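You operate a simulated robot arm through the tools that you are given. There is no shell and no other tool. Be economical: measure what you need, move in short steps, check, and stop when the job is done.

Carry out the task below with a simulated robot arm. There is one attempt and no reset: what you move stays moved.

TASK
Put the 3 MM orange shim from the top of the grey bench with white legs on top of the carton marked tips and the 2 MM orange shim in the cleat tray.
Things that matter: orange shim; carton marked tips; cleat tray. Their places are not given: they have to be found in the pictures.

It is judged by the outcome, as a careful person would: the job done as asked, and still so three seconds after it is handed in. It fails if anything else is knocked over, pushed out of place, dropped, spilled or broken.

THE ROBOT
A 7-joint arm with a two-finger parallel gripper, fixed in place. Base frame: the origin is at the foot of the arm, x ahead of it, y to its left, z up; the work surface is at about z = 0. Lengths are in m, angles in rad, forces in N, time in s.
With the tool pointing down near the work surface it reaches from about 0.22 to 0.58 m from the base axis. Its first joint turns from -1.152 to 1.152 rad. Payload 2.5 kg.
Tool frame: the origin (TCP) lies between the finger pads and is the grasp point; the fingertips stand 0.023 m ahead of it; z points along the fingers, y is the line along which they close. The gripper opens to 0.094 m. The fingers are 0.038 m wide and 0.01 m thick; the gripper's body (0.054 by 0.096 m) begins 0.039 m behind the TCP.
Orientation is that of the tool frame in the base frame, as a unit quaternion [w, x, y, z]. With the fingers straight down and closing along the base's y, the tool's x points along the base's -x, its y along +y and its z along -z.

THE INTERFACE
- The arm moves only by the tool drive_tool. Its argument "steps" is a list of rows, each a list of 7 numbers: the opening, from 0 (shut) to 1 (fully open), then the shift along the base's x, y, z in m, then the turn, a rotation vector about the base's x, y, z in rad. In form: [[gripper, tx, ty, tz, rx, ry, rz], ...]. A call has 1 to 20 rows; each row shifts and turns the commanded pose from where the row before left it. A row lasts 0.2 s, in which the tool goes at most 0.05 m and 0.15 rad; a call with a longer step from one row to the next is refused whole, and so is a gripper value outside its range. A pose out of reach is approached as far as the arm can. The call stops where the force on the tool passes 40 N (or 10 N more than at its start, if that is more) or the arm is blocked; 0.2 s more then pass. The fingers move at their own pace (about 0.108 m/s each) and stop on an object; they squeeze with about 24 N. The grip force told is the motor's: it shows also when the fingers shut on nothing. Time passes only in rows, and 0.2 s behind the last, so rows that do not move let the fingers close. It gives the time, the measured TCP pose, the force on the tool (base axes), the opening and the grip force at its end, in the units of the frame above (readings bear some noise), and new pictures: "pictures" is both (left out), scene, wrist or none.
- Cameras (640 x 400 px; columns grow to the right, rows downward): "scene" is fixed at [0.1081, -0.4043, 0.5333]; the picture's right is [0.89, -0.46, 0.00], its down [-0.31, -0.60, -0.74] and it looks along [0.34, 0.66, -0.67] (base axes); focal length 222 px, centre (320, 200). "wrist" rides on the gripper at [-0.039, 0, -0.044] in the tool frame; the picture's right is [0.00, -1.00, 0.00], its down [0.97, 0.00, -0.24] and it looks along [0.24, 0.00, 0.97] (tool axes); focal length 218 px, centre (320, 200).
- locate(camera, pixels): for up to 12 pixels [column, row] of the newest picture of that camera ("zoom" is the newest enlarged one), the place [x, y, z] in the base frame of the surface seen there, good to about 0.002 m. No time passes.
- enlarge(camera, box): a new picture of the part [left, top, right, bottom] of that camera's present view, enlarged. No time passes.
- hand_in(): hands the job in; it is judged then, once.

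Work in short steps. Measure before you move; look again where a grasp or a placing could have gone wrong, and mend it. You have 60 turns and 120 pictures in all, the two below and enlarged ones among them. Open the gripper and draw the arm clear of the work before you hand the job in, unless the task says otherwise; then end with one line.

The tools are called after ">>>" as name(argument=value, ...) on one line, values as JSON. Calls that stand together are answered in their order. drive_tool: Moves the arm, as the interface text tells. Its arguments: {"type":"object","properties":{"steps":{"type":"array","items":{"type":"array","items":{"type":"number"}}},"pictures":{"type":"string","enum":["both","scene","wrist","none"]}},"required":["steps"]} The other tools are called the same way: locate (camera, pixels) gives the place of the surface under pixels of a picture; enlarge (camera, box) takes an enlarged picture of a part of a camera's view; hand_in () hands the job in.

At the start:

```text
time: 0.0
tool_pos: [0.3567, 0.1618, 0.2827]
tcp_rot: [0.0, 0.0, 1.0, 0.0]
contact_force: [0.1, 0.1, 0.7]
gripper_width: 0.0942
grasp_force: 0.0
```

scene: 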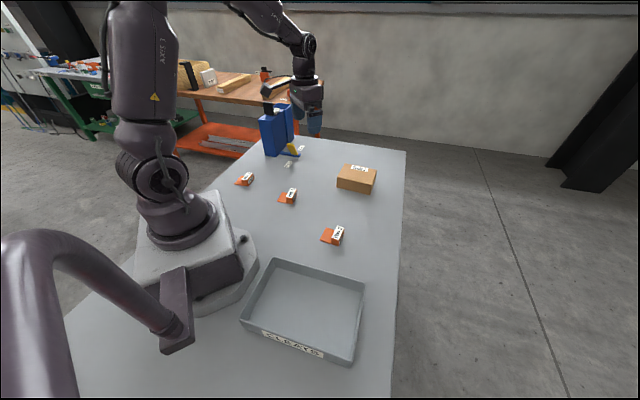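
wrist: 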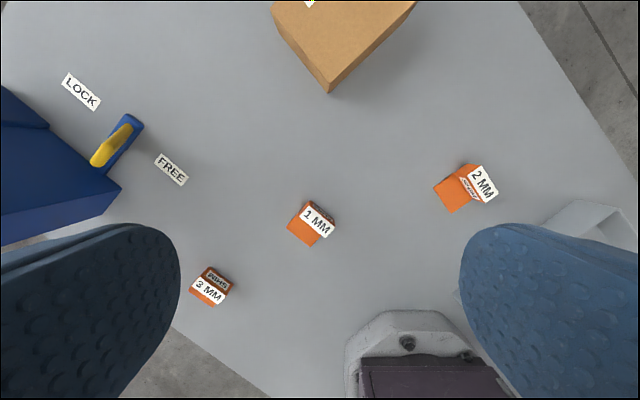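

Three shims are visible in the wrist view: 3 MM (210,287), 1 MM (312,222), 2 MM (467,187). I enlarge and measure them.

>>> enlarge(camera="scene", box=[220, 140, 400, 252])

>>> enlarge(camera="wrist", box=[170, 140, 510, 352])

>>> locate(camera="wrist", pixels=[[210, 293], [217, 278], [198, 285], [230, 290], [482, 183], [452, 195], [462, 187], [458, 211], [434, 188], [497, 192], [470, 164]])

>>> locate(camera="scene", pixels=[[340, 172], [375, 178], [369, 193], [337, 186], [358, 175], [358, 167], [274, 261], [365, 284], [353, 362], [242, 322], [310, 295], [300, 305]])

```text
3.56 times, centred on (310, 196) of scene
```

zoom: 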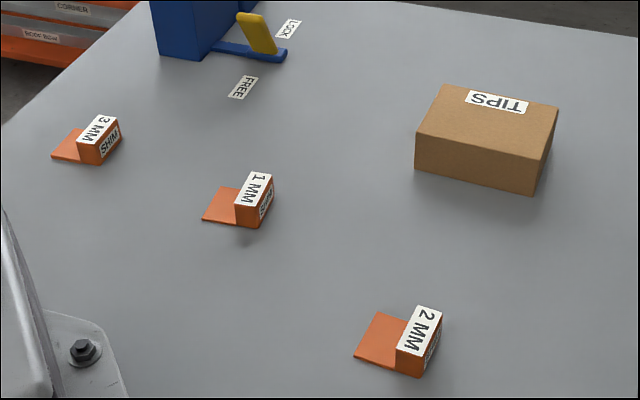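

```text
1.88 times, centred on (340, 246) of wrist
```

zoom: 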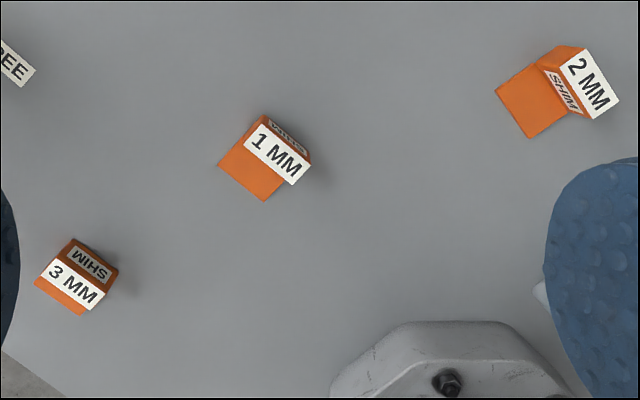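

```text
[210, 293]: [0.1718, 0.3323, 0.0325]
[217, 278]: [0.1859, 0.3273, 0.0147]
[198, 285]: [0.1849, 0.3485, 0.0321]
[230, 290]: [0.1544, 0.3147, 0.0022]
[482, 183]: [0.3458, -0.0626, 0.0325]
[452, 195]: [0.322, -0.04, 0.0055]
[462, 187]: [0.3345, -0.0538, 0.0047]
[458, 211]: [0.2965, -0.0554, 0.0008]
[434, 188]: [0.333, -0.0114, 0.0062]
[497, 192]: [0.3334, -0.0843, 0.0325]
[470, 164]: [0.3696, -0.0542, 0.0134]
```

```text
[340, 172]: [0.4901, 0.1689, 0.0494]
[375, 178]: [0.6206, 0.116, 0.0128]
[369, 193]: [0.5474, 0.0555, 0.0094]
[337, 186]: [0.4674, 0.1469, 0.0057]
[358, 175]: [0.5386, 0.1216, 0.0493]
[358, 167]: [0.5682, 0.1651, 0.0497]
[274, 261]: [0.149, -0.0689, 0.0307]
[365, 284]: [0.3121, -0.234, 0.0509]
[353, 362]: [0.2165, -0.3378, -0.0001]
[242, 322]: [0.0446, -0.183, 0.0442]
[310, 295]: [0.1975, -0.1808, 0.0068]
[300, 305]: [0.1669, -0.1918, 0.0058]
```

The blocks are the upright parts (top z≈0.0325) beside a thin plate. I measure their label corners in the zoom, and the tray and carton corners.

>>> locate(camera="zoom", pixels=[[581, 52], [617, 99], [595, 117], [562, 68], [51, 262], [104, 292], [95, 308], [39, 277], [589, 83], [72, 285], [535, 135], [498, 93]])

>>> enlarge(camera="scene", box=[220, 240, 396, 380])

>>> locate(camera="scene", pixels=[[344, 167], [374, 171], [370, 181], [340, 175], [279, 272], [352, 293], [338, 345], [255, 323], [300, 310], [320, 312], [276, 262], [363, 285]])

```text
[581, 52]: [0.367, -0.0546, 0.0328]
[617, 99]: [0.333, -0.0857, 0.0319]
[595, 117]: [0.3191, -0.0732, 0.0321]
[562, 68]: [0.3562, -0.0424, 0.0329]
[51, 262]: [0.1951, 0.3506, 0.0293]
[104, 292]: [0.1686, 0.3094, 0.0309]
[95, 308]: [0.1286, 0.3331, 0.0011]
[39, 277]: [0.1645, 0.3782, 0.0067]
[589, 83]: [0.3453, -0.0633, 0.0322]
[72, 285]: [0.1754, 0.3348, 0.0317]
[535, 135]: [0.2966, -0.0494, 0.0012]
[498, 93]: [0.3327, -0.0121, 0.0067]
```

```text
2.86 times, centred on (308, 310) of scene
```

zoom: 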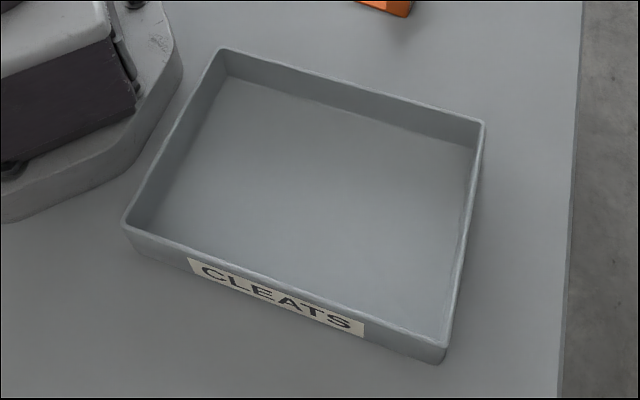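

```text
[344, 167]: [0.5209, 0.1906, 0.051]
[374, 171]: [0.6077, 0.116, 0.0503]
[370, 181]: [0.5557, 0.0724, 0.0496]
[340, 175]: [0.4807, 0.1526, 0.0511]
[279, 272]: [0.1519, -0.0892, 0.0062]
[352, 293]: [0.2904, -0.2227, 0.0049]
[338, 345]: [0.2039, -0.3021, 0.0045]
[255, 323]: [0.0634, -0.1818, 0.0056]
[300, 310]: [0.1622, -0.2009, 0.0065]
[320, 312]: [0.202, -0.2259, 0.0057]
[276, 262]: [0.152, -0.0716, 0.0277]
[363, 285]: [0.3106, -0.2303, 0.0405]
```

Carton top centre is ≈(0.54,0.132,0.05); the tray floor is centred ≈(0.18,-0.20). I move above the 3 MM shim at ≈(0.176,0.333) with the tool turned across its block for a closer look.

>>> drive_tool(steps=[[1, -0.0225, 0.0212, -0.0165, 0, 0, 0.12], [1, -0.0225, 0.0212, -0.0165, 0, 0, 0.12], [1, -0.0225, 0.0212, -0.0165, 0, 0, 0.12], [1, -0.0225, 0.0212, -0.0165, 0, 0, 0.12], [1, -0.0225, 0.0212, -0.0165, 0, 0, 0.12], [1, -0.0225, 0.0212, -0.0165, 0, 0, 0.12], [1, -0.0225, 0.0212, -0.0165, 0, 0, 0.12], [1, -0.0225, 0.0212, -0.0165, 0, 0, 0.12], [1, 0, 0, 0, 0, 0, 0]])

```text
time: 2.0
tool_pos: [0.1734, 0.3285, 0.1472]
tcp_rot: [0.0, -0.463, 0.886, 0.0]
contact_force: [-0.7, -0.6, 0.2]
gripper_width: 0.094
grasp_force: 0.1
```

scene: 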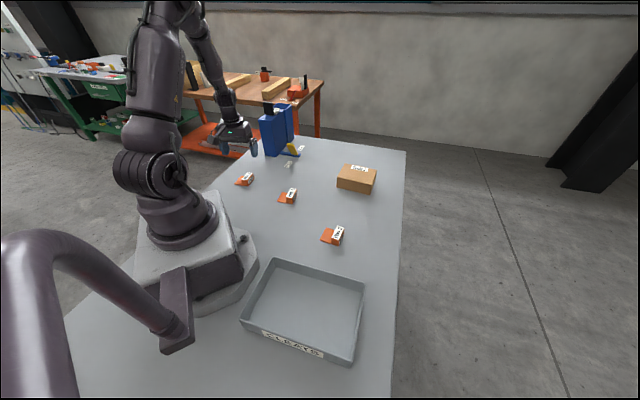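
wrist: 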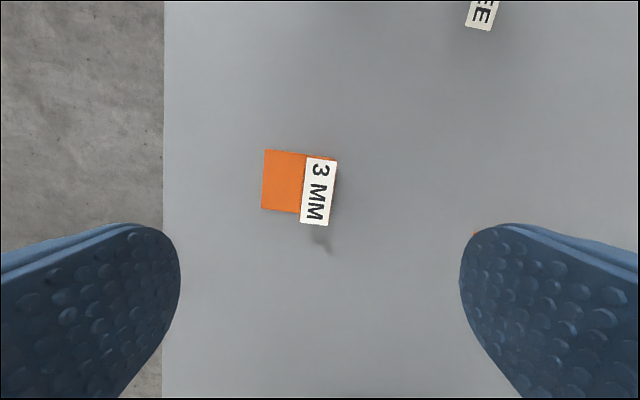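

The block with label 3 MM is right under the tool. I measure its top corners.

>>> locate(camera="wrist", pixels=[[308, 160], [335, 164], [326, 223], [302, 221], [318, 191], [266, 152], [264, 208], [283, 180]])

>>> enlarge(camera="wrist", box=[240, 140, 368, 240])

```text
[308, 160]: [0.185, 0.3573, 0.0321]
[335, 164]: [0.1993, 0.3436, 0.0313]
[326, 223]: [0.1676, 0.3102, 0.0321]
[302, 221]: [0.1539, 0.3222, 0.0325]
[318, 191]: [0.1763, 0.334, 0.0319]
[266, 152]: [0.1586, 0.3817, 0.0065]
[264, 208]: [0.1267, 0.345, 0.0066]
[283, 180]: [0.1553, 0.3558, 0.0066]
```

```text
4.00 times, centred on (304, 190) of wrist
```

zoom: 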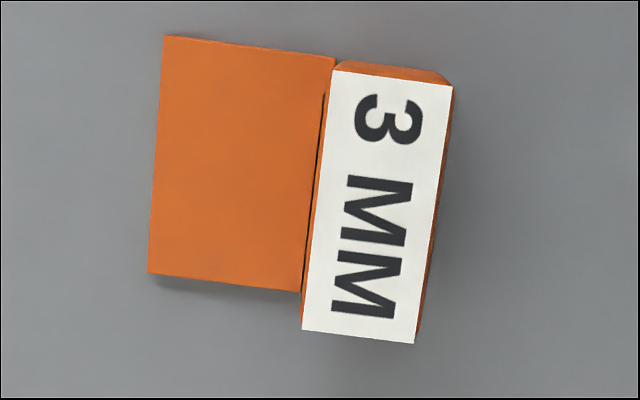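

Block centre (0.1765,0.3333), width direction ≈138° against the tool's 145°. I turn by -0.12, shift and descend to z≈0.033 (fingertips at 0.010, clear of the 0.0065 plate), then close.

>>> drive_tool(steps=[[1, 0.003, 0.0048, -0.03, 0, 0, -0.12], [1, 0, 0, -0.03, 0, 0, 0], [1, 0, 0, -0.03, 0, 0, 0], [1, 0, 0, -0.0245, 0, 0, 0], [1, 0, 0, 0, 0, 0, 0]])

```text
time: 3.2
tool_pos: [0.1764, 0.3345, 0.0342]
tcp_rot: [0.0, -0.409, 0.913, 0.0]
contact_force: [-0.5, -0.3, 0.1]
gripper_width: 0.0938
grasp_force: 0.0
```

scene: 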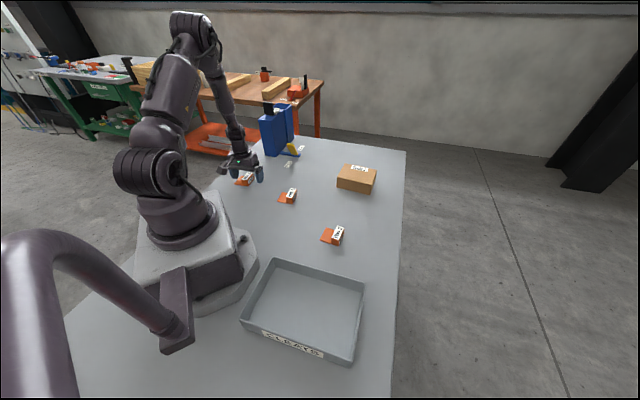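
wrist: 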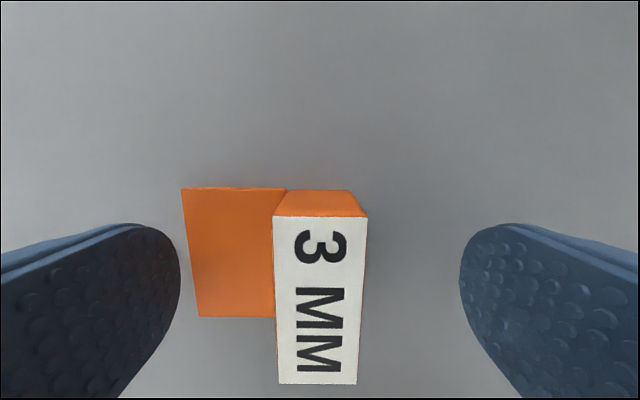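

The block is between the fingers and aligned. I close and lift a little.

>>> drive_tool(steps=[[0, 0, 0, 0, 0, 0, 0], [0, 0, 0, 0, 0, 0, 0], [0, 0, 0, 0, 0, 0, 0], [0, 0, 0, 0, 0, 0, 0], [0, 0, 0, 0.02, 0, 0, 0], [0, 0, 0, 0.04, 0, 0, 0], [0, 0, 0, 0.04, 0, 0, 0], [0, 0, 0, 0, 0, 0, 0]])

```text
time: 5.0
tool_pos: [0.1821, 0.3325, 0.1338]
tcp_rot: [0.0, -0.408, 0.913, 0.0]
contact_force: [-0.4, -0.7, -0.5]
gripper_width: 0.0234
grasp_force: 23.9
```

scene: 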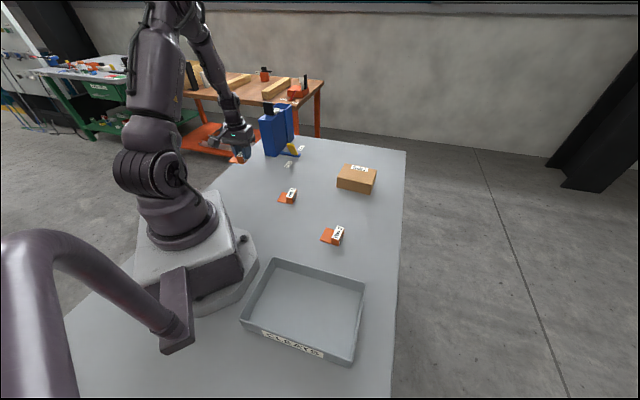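
wrist: 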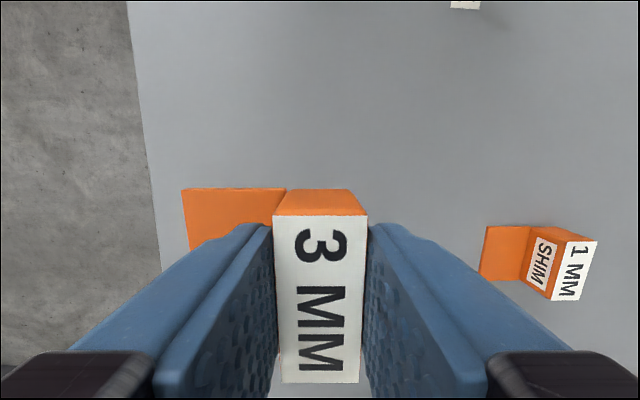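

The 3 MM shim is held (opening 0.0234). The carton's long axis (≈140°) nearly matches the present tool orientation, so I carry it straight to above (0.545,0.127) at z≈0.15.

>>> drive_tool(steps=[[0, 0, 0, 0.016, 0, 0, 0], [0, 0.0363, -0.02055, 0, 0, 0, 0.003], [0, 0.0363, -0.02055, 0, 0, 0, 0.003], [0, 0.0363, -0.02055, 0, 0, 0, 0.003], [0, 0.0363, -0.02055, 0, 0, 0, 0.003], [0, 0.0363, -0.02055, 0, 0, 0, 0.003], [0, 0.0363, -0.02055, 0, 0, 0, 0.003], [0, 0.0363, -0.02055, 0, 0, 0, 0.003], [0, 0.0363, -0.02055, 0, 0, 0, 0.003], [0, 0.0363, -0.02055, 0, 0, 0, 0.003], [0, 0.0363, -0.02055, 0, 0, 0, 0.003], [0, 0, 0, 0, 0, 0, 0], [0, 0, 0, 0, 0, 0, 0]])

```text
time: 7.8
tool_pos: [0.5426, 0.1297, 0.1507]
tcp_rot: [0.0, -0.422, 0.907, 0.0]
contact_force: [-0.6, -0.6, -0.8]
gripper_width: 0.0233
grasp_force: 24.0
```

scene: 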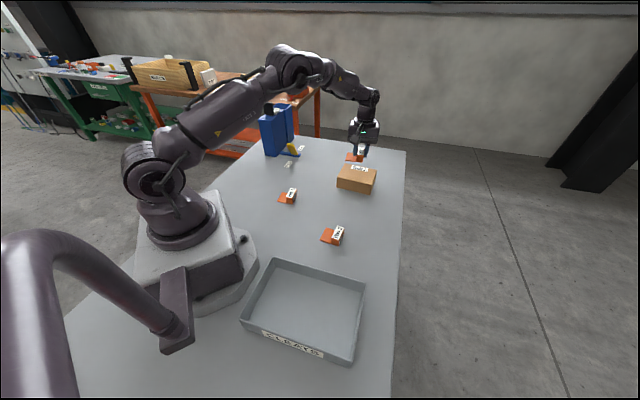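
wrist: 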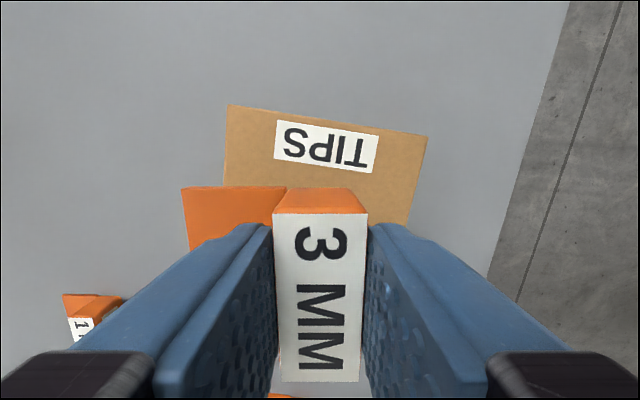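

I measure the carton's far corners with the wrist camera to fix its true place and angle.

>>> locate(camera="wrist", pixels=[[230, 108], [426, 138], [409, 222], [225, 180], [277, 120], [377, 135], [276, 155], [374, 171]])

>>> enlarge(camera="scene", box=[310, 120, 410, 200])

```text
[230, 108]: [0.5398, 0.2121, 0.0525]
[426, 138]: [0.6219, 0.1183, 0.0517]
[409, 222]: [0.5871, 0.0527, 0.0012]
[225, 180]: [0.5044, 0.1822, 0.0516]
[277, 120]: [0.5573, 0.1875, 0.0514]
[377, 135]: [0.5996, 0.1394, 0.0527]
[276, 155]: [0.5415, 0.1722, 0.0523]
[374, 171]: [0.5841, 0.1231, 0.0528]
```

```text
5.00 times, centred on (360, 160) of scene
```

zoom: 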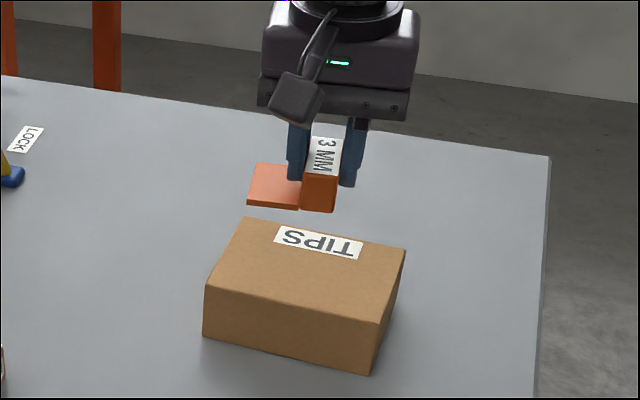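

The carton axis is ≈131°, centre ≈(0.548,0.134), top z≈0.052. I turn by -0.15, shift (0.008,-0.006) and descend to just above contact.

>>> drive_tool(steps=[[0, 0.008, -0.006, 0, 0, 0, -0.148], [0, 0, 0, -0.025, 0, 0, 0], [0, 0, 0, -0.02, 0, 0, 0], [0, 0, 0, -0.012, 0, 0, 0], [0, 0, 0, 0, 0, 0, 0], [0, 0, 0, 0, 0, 0, 0]])

>>> enlarge(camera="scene", box=[310, 120, 410, 200])

```text
time: 9.2
tool_pos: [0.5509, 0.1246, 0.0952]
tcp_rot: [0.0, -0.354, 0.935, -0.001]
contact_force: [0.0, -0.2, 0.0]
gripper_width: 0.0234
grasp_force: 24.7
```

scene: 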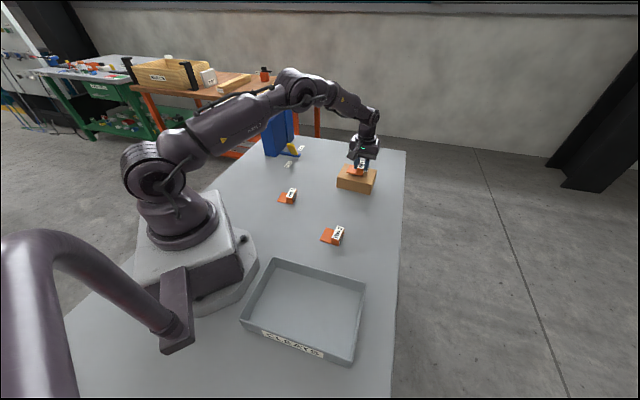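
wrist: 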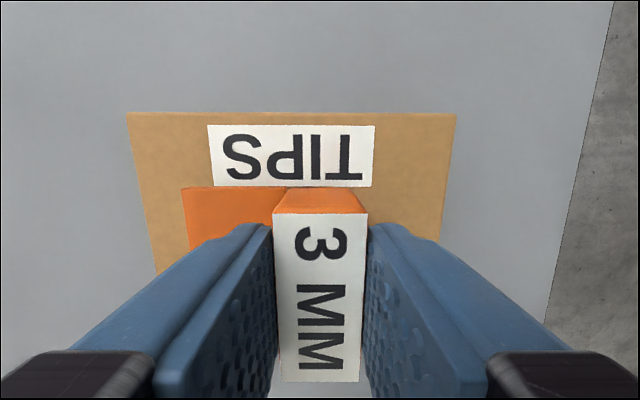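

```text
5.00 times, centred on (360, 160) of scene
```

zoom: 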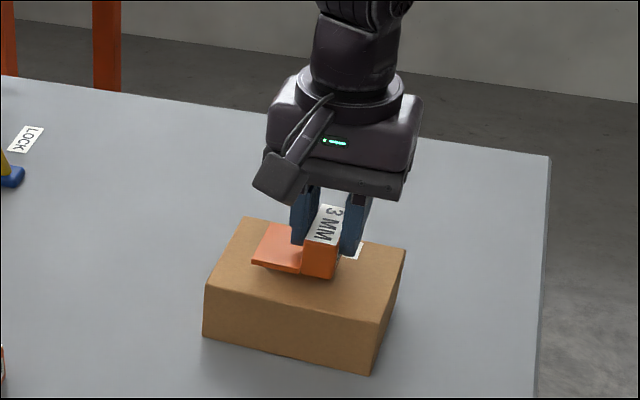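

Well aligned. I lower in 2–3 mm steps to contact.

>>> drive_tool(steps=[[0, 0, 0, -0.003, 0, 0, 0], [0, 0, 0, -0.003, 0, 0, 0], [0, 0, 0, -0.002, 0, 0, 0], [0, 0, 0, 0, 0, 0, 0]], pictures="none")

>>> enlarge(camera="scene", box=[330, 145, 390, 195])

```text
time: 10.2
tool_pos: [0.5511, 0.1242, 0.0872]
tcp_rot: [0.0, -0.354, 0.935, 0.0]
contact_force: [-0.2, 0.2, -1.0]
gripper_width: 0.0233
grasp_force: 23.8
```

```text
8.00 times, centred on (360, 170) of scene
```

zoom: 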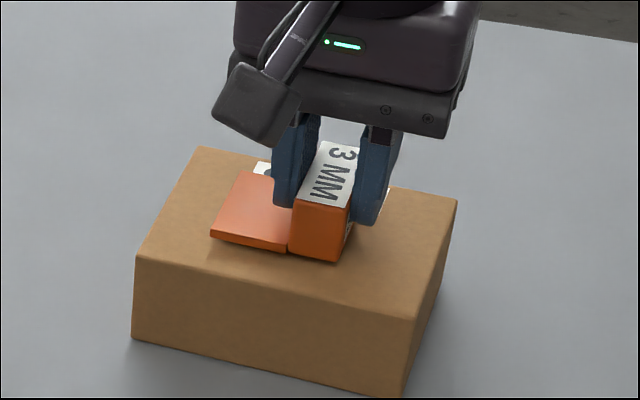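

Still about 1–2 mm above; I continue in 1 mm steps.

>>> drive_tool(steps=[[0, 0, 0, -0.001, 0, 0, 0], [0, 0, 0, -0.001, 0, 0, 0], [0, 0, 0, 0, 0, 0, 0]], pictures="none")

```text
time: 11.0
tool_pos: [0.5504, 0.1243, 0.0867]
tcp_rot: [0.0, -0.354, 0.935, 0.0]
contact_force: [-0.8, 0.4, -0.8]
gripper_width: 0.0233
grasp_force: 24.2
```

>>> drive_tool(steps=[[0, 0, 0, -0.001, 0, 0, 0], [0, 0, 0, -0.001, 0, 0, 0], [0, 0, 0, 0, 0, 0, 0]], pictures="none")

>>> enlarge(camera="scene", box=[330, 145, 390, 195])

```text
time: 11.8
tool_pos: [0.5512, 0.1244, 0.0846]
tcp_rot: [0.0, -0.354, 0.935, 0.0]
contact_force: [-3.1, -0.2, 8.3]
gripper_width: 0.0233
grasp_force: 24.0
```

```text
8.00 times, centred on (360, 170) of scene
```

zoom: 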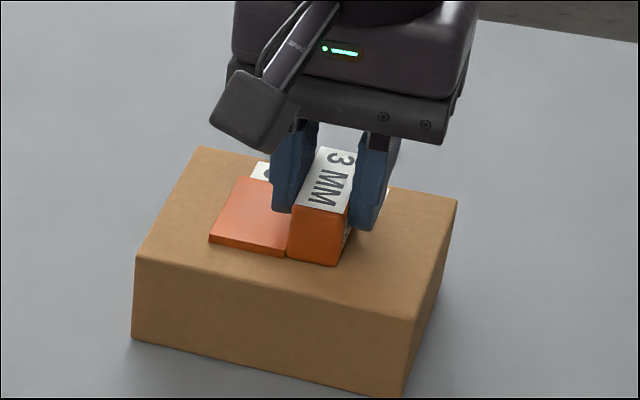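

Contact (8 N up). I open and rise straight up.

>>> drive_tool(steps=[[0.5, 0, 0, 0, 0, 0, 0], [0.8, 0, 0, 0, 0, 0, 0], [0.8, 0, 0, 0, 0, 0, 0], [0.8, 0, 0, 0.02, 0, 0, 0], [0.8, 0, 0, 0.04, 0, 0, 0], [0.8, 0, 0, 0.04, 0, 0, 0], [0.8, 0, 0, 0, 0, 0, 0]])

```text
time: 13.4
tool_pos: [0.5518, 0.1252, 0.1845]
tcp_rot: [0.0, -0.353, 0.936, 0.0]
contact_force: [0.2, -0.8, 0.8]
gripper_width: 0.0753
grasp_force: 0.1
```

scene: 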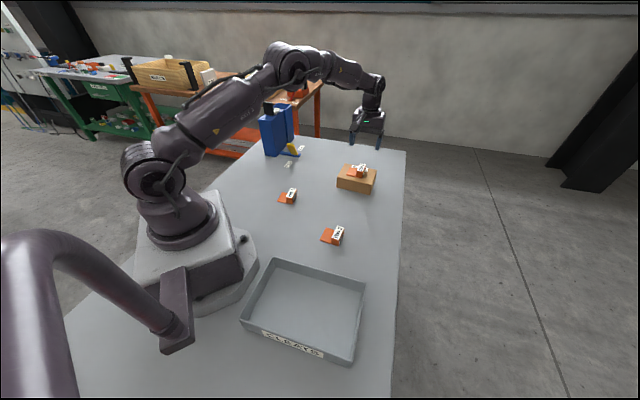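
wrist: 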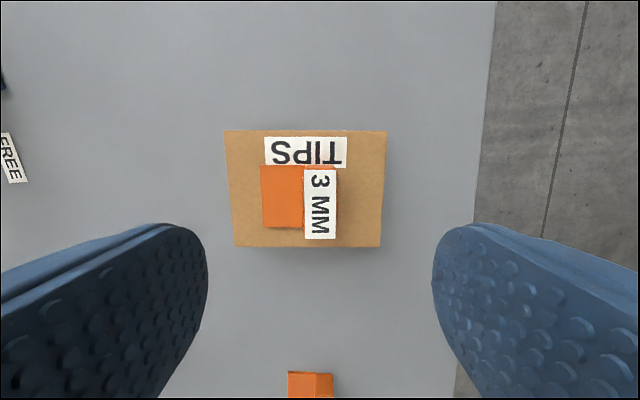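

The 3 MM shim sits squarely on the carton. Now I go above the 2 MM shim at (0.344,-0.064), whose angle already fits the tool.

>>> drive_tool(steps=[[1, -0.0297, -0.027, 0, 0, 0, 0], [1, -0.0297, -0.027, 0, 0, 0, 0], [1, -0.0297, -0.027, 0, 0, 0, 0], [1, -0.0297, -0.027, -0.01, 0, 0, 0], [1, -0.0297, -0.027, -0.01, 0, 0, 0], [1, -0.0297, -0.027, -0.01, 0, 0, 0], [1, -0.0297, -0.027, -0.008, 0, 0, 0], [1, 0, 0, 0, 0, 0, 0], [1, 0, 0, 0, 0, 0, 0]], pictures="wrist")

```text
time: 15.4
tool_pos: [0.3429, -0.0642, 0.1429]
tcp_rot: [-0.001, -0.354, 0.935, 0.0]
contact_force: [0.3, 0.2, -0.6]
gripper_width: 0.0939
grasp_force: 0.1
```

wrist: 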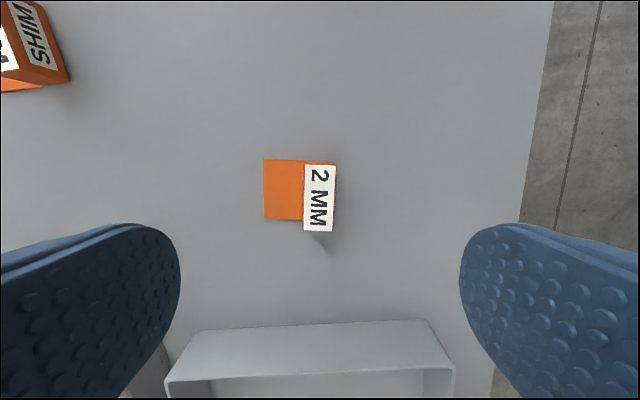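

The 2 MM block is under the tool; I check the corners quickly.

>>> locate(camera="wrist", pixels=[[306, 167], [334, 167], [331, 229], [305, 229], [319, 198], [280, 190]])

```text
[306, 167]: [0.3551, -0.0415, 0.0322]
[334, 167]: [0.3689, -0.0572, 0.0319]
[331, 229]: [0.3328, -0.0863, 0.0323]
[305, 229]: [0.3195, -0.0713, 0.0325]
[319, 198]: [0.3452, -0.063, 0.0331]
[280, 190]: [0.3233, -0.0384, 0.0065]
```

Centre (0.344,-0.064), matching the tool. I descend, close and lift.

>>> drive_tool(steps=[[1, 0.001, 0, -0.03, 0, 0, 0], [1, 0, 0, -0.03, 0, 0, 0], [1, 0, 0, -0.03, 0, 0, 0], [1, 0, 0, -0.0185, 0, 0, 0], [1, 0, 0, 0, 0, 0, 0], [0, 0, 0, 0, 0, 0, 0], [0, 0, 0, 0, 0, 0, 0], [0, 0, 0, 0, 0, 0, 0], [0, 0, 0, 0, 0, 0, 0], [0, 0, 0, 0.02, 0, 0, 0], [0, 0, 0, 0.04, 0, 0, 0], [0, 0, 0, 0.05, 0, 0, 0], [0, 0, 0, 0, 0, 0, 0]])

```text
time: 18.2
tool_pos: [0.3448, -0.0626, 0.1447]
tcp_rot: [0.0, -0.353, 0.935, 0.0]
contact_force: [-0.2, -0.7, -1.4]
gripper_width: 0.023
grasp_force: 24.2
```

scene: 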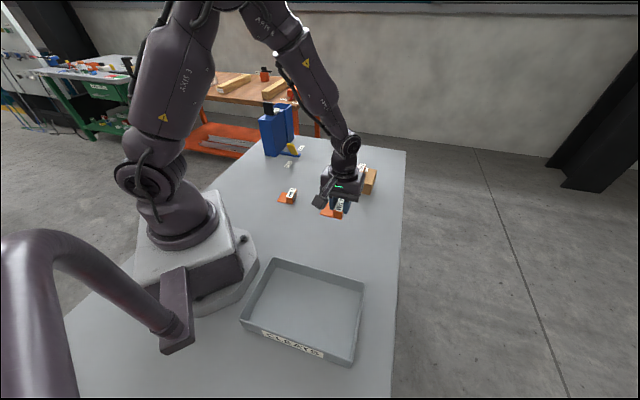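
wrist: 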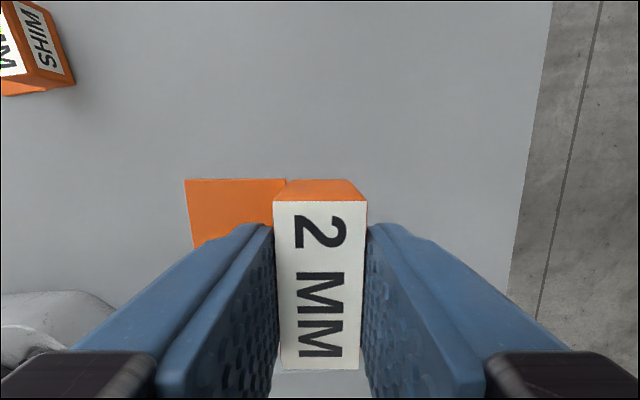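

The 2 MM shim is held. I carry it to above the tray, TCP (0.195,-0.21), z≈0.145.

>>> drive_tool(steps=[[0, -0.03, -0.0295, 0, 0, 0, 0.01], [0, -0.03, -0.0295, 0, 0, 0, 0.02], [0, -0.03, -0.0295, 0, 0, 0, 0.02], [0, -0.03, -0.0295, 0, 0, 0, 0.02], [0, -0.03, -0.0295, 0, 0, 0, 0.01], [0, 0, 0, 0, 0, 0, 0], [0, 0, 0, 0, 0, 0, 0]])

```text
time: 19.8
tool_pos: [0.1927, -0.2133, 0.1469]
tcp_rot: [0.0, -0.39, 0.921, 0.0]
contact_force: [0.5, -0.3, -0.1]
gripper_width: 0.023
grasp_force: 24.2
```

scene: 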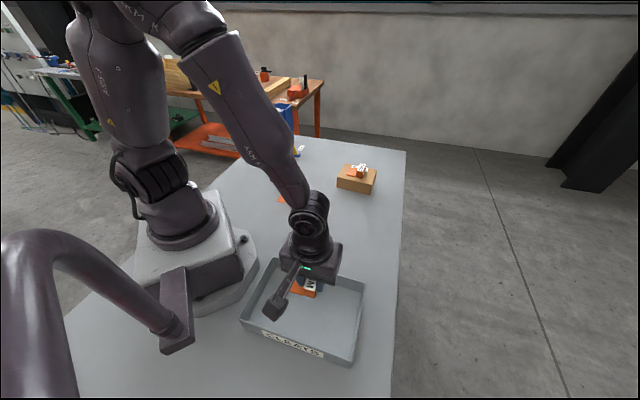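
wrist: 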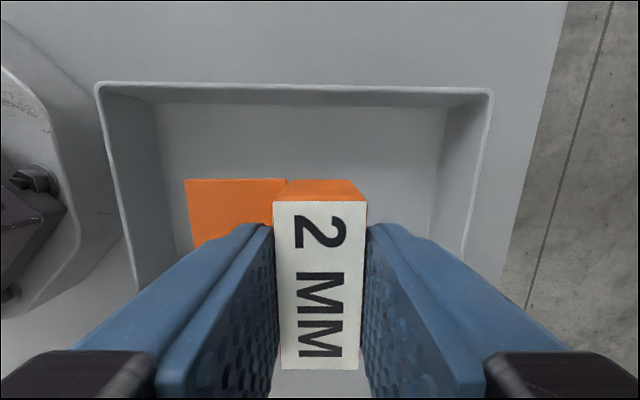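

I check the tray walls' position around the tool before descending.

>>> locate(camera="wrist", pixels=[[300, 86], [300, 110], [155, 160], [440, 160], [105, 90], [488, 95], [445, 108]])

>>> locate(camera="scene", pixels=[[300, 330], [305, 337], [347, 300]])

```text
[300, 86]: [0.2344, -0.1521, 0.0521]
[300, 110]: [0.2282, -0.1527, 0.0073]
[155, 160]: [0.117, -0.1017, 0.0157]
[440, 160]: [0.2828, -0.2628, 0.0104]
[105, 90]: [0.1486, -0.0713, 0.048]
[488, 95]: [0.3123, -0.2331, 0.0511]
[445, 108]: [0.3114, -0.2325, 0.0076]
```

```text
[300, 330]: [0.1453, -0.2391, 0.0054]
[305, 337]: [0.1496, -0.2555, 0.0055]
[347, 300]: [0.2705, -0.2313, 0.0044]
```

The tool is centred between the walls (floor z≈0.0055). I descend to just above the floor, then in small steps.

>>> drive_tool(steps=[[0, 0, 0, -0.03, 0, 0, 0], [0, 0, 0, -0.03, 0, 0, 0], [0, 0, 0, -0.025, 0, 0, 0], [0, 0, 0, -0.012, 0, 0, 0], [0, 0, 0, 0, 0, 0, 0], [0, 0, 0, -0.003, 0, 0, 0], [0, 0, 0, -0.002, 0, 0, 0], [0, 0, 0, 0, 0, 0, 0]])

```text
time: 21.6
tool_pos: [0.194, -0.213, 0.0458]
tcp_rot: [0.0, -0.391, 0.921, 0.001]
contact_force: [0.4, -0.7, 0.0]
gripper_width: 0.0232
grasp_force: 23.8
```

scene: 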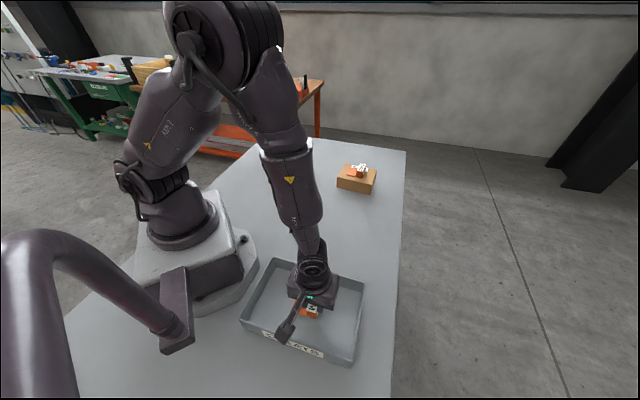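
wrist: 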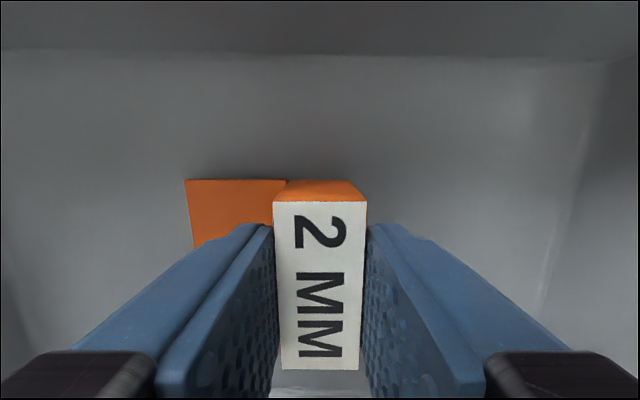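

No contact yet at z=0.046; I lower further in small steps.

>>> drive_tool(steps=[[0, 0, 0, -0.002, 0, 0, 0], [0, 0, 0, -0.002, 0, 0, 0], [0, 0, 0, -0.001, 0, 0, 0], [0, 0, 0, 0, 0, 0, 0]], pictures="none")

```text
time: 22.6
tool_pos: [0.1944, -0.2131, 0.0409]
tcp_rot: [0.0, -0.391, 0.921, -0.001]
contact_force: [1.0, 2.8, 6.2]
gripper_width: 0.0233
grasp_force: 24.7
```

Contact (6 N). I open to about 0.6 (walls are well away) and rise straight up.

>>> drive_tool(steps=[[0.6, 0, 0, 0, 0, 0, 0], [0.6, 0, 0, 0, 0, 0, 0], [0.6, 0, 0, 0, 0, 0, 0], [0.6, 0, 0, 0.02, 0, 0, 0], [0.6, 0, 0, 0.04, 0, 0, 0], [0.6, 0, 0, 0.04, 0, 0, 0], [0.6, 0, 0, 0.04, 0, 0, 0], [0.6, 0.03, 0.035, 0.01, 0, 0, 0], [0.6, 0.03, 0.035, 0.01, 0, 0, 0], [0.6, 0.03, 0.035, 0.01, 0, 0, 0], [0.6, 0.03, 0.035, 0.01, 0, 0, 0], [0.6, 0, 0, 0, 0, 0, 0]])

>>> enlarge(camera="scene", box=[230, 140, 410, 370])

```text
time: 25.2
tool_pos: [0.3142, -0.0701, 0.219]
tcp_rot: [0.0, -0.39, 0.921, 0.0]
contact_force: [-0.6, 1.0, -0.9]
gripper_width: 0.0567
grasp_force: 0.1
```

scene: 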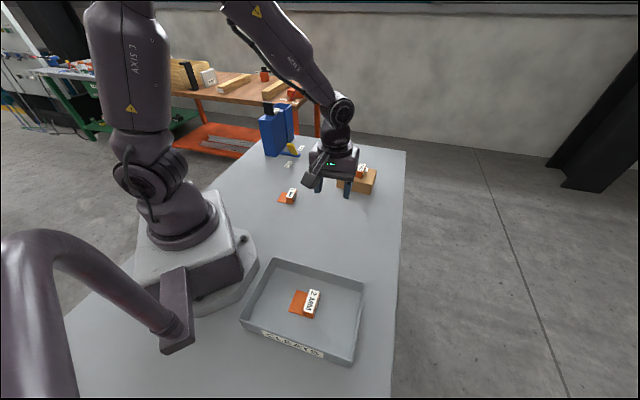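
wrist: 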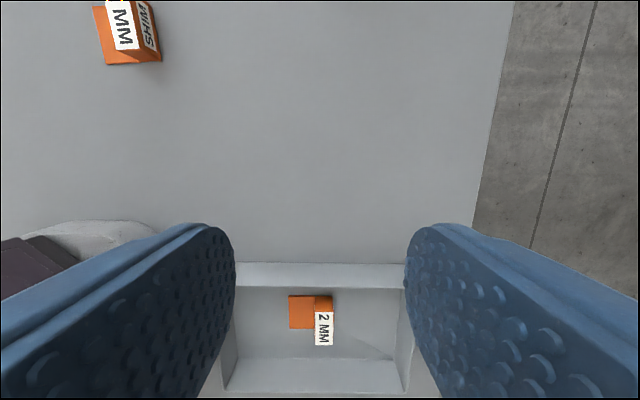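

```text
1.74 times, centred on (320, 255) of scene
```

zoom: 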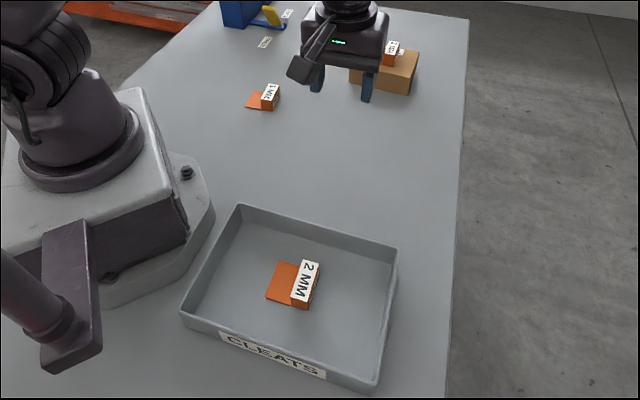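

The 2 MM shim lies flat in the CLEATS tray, the 3 MM shim is on the TIPS carton, and the 1 MM shim is untouched. The arm is clear and the gripper open, so I hand in.

>>> hand_in()

```text
The job is handed in.
```

The 3 MM orange shim is on top of the TIPS carton and the 2 MM orange shim is in the CLEATS tray; nothing else was moved, and the job is handed in.
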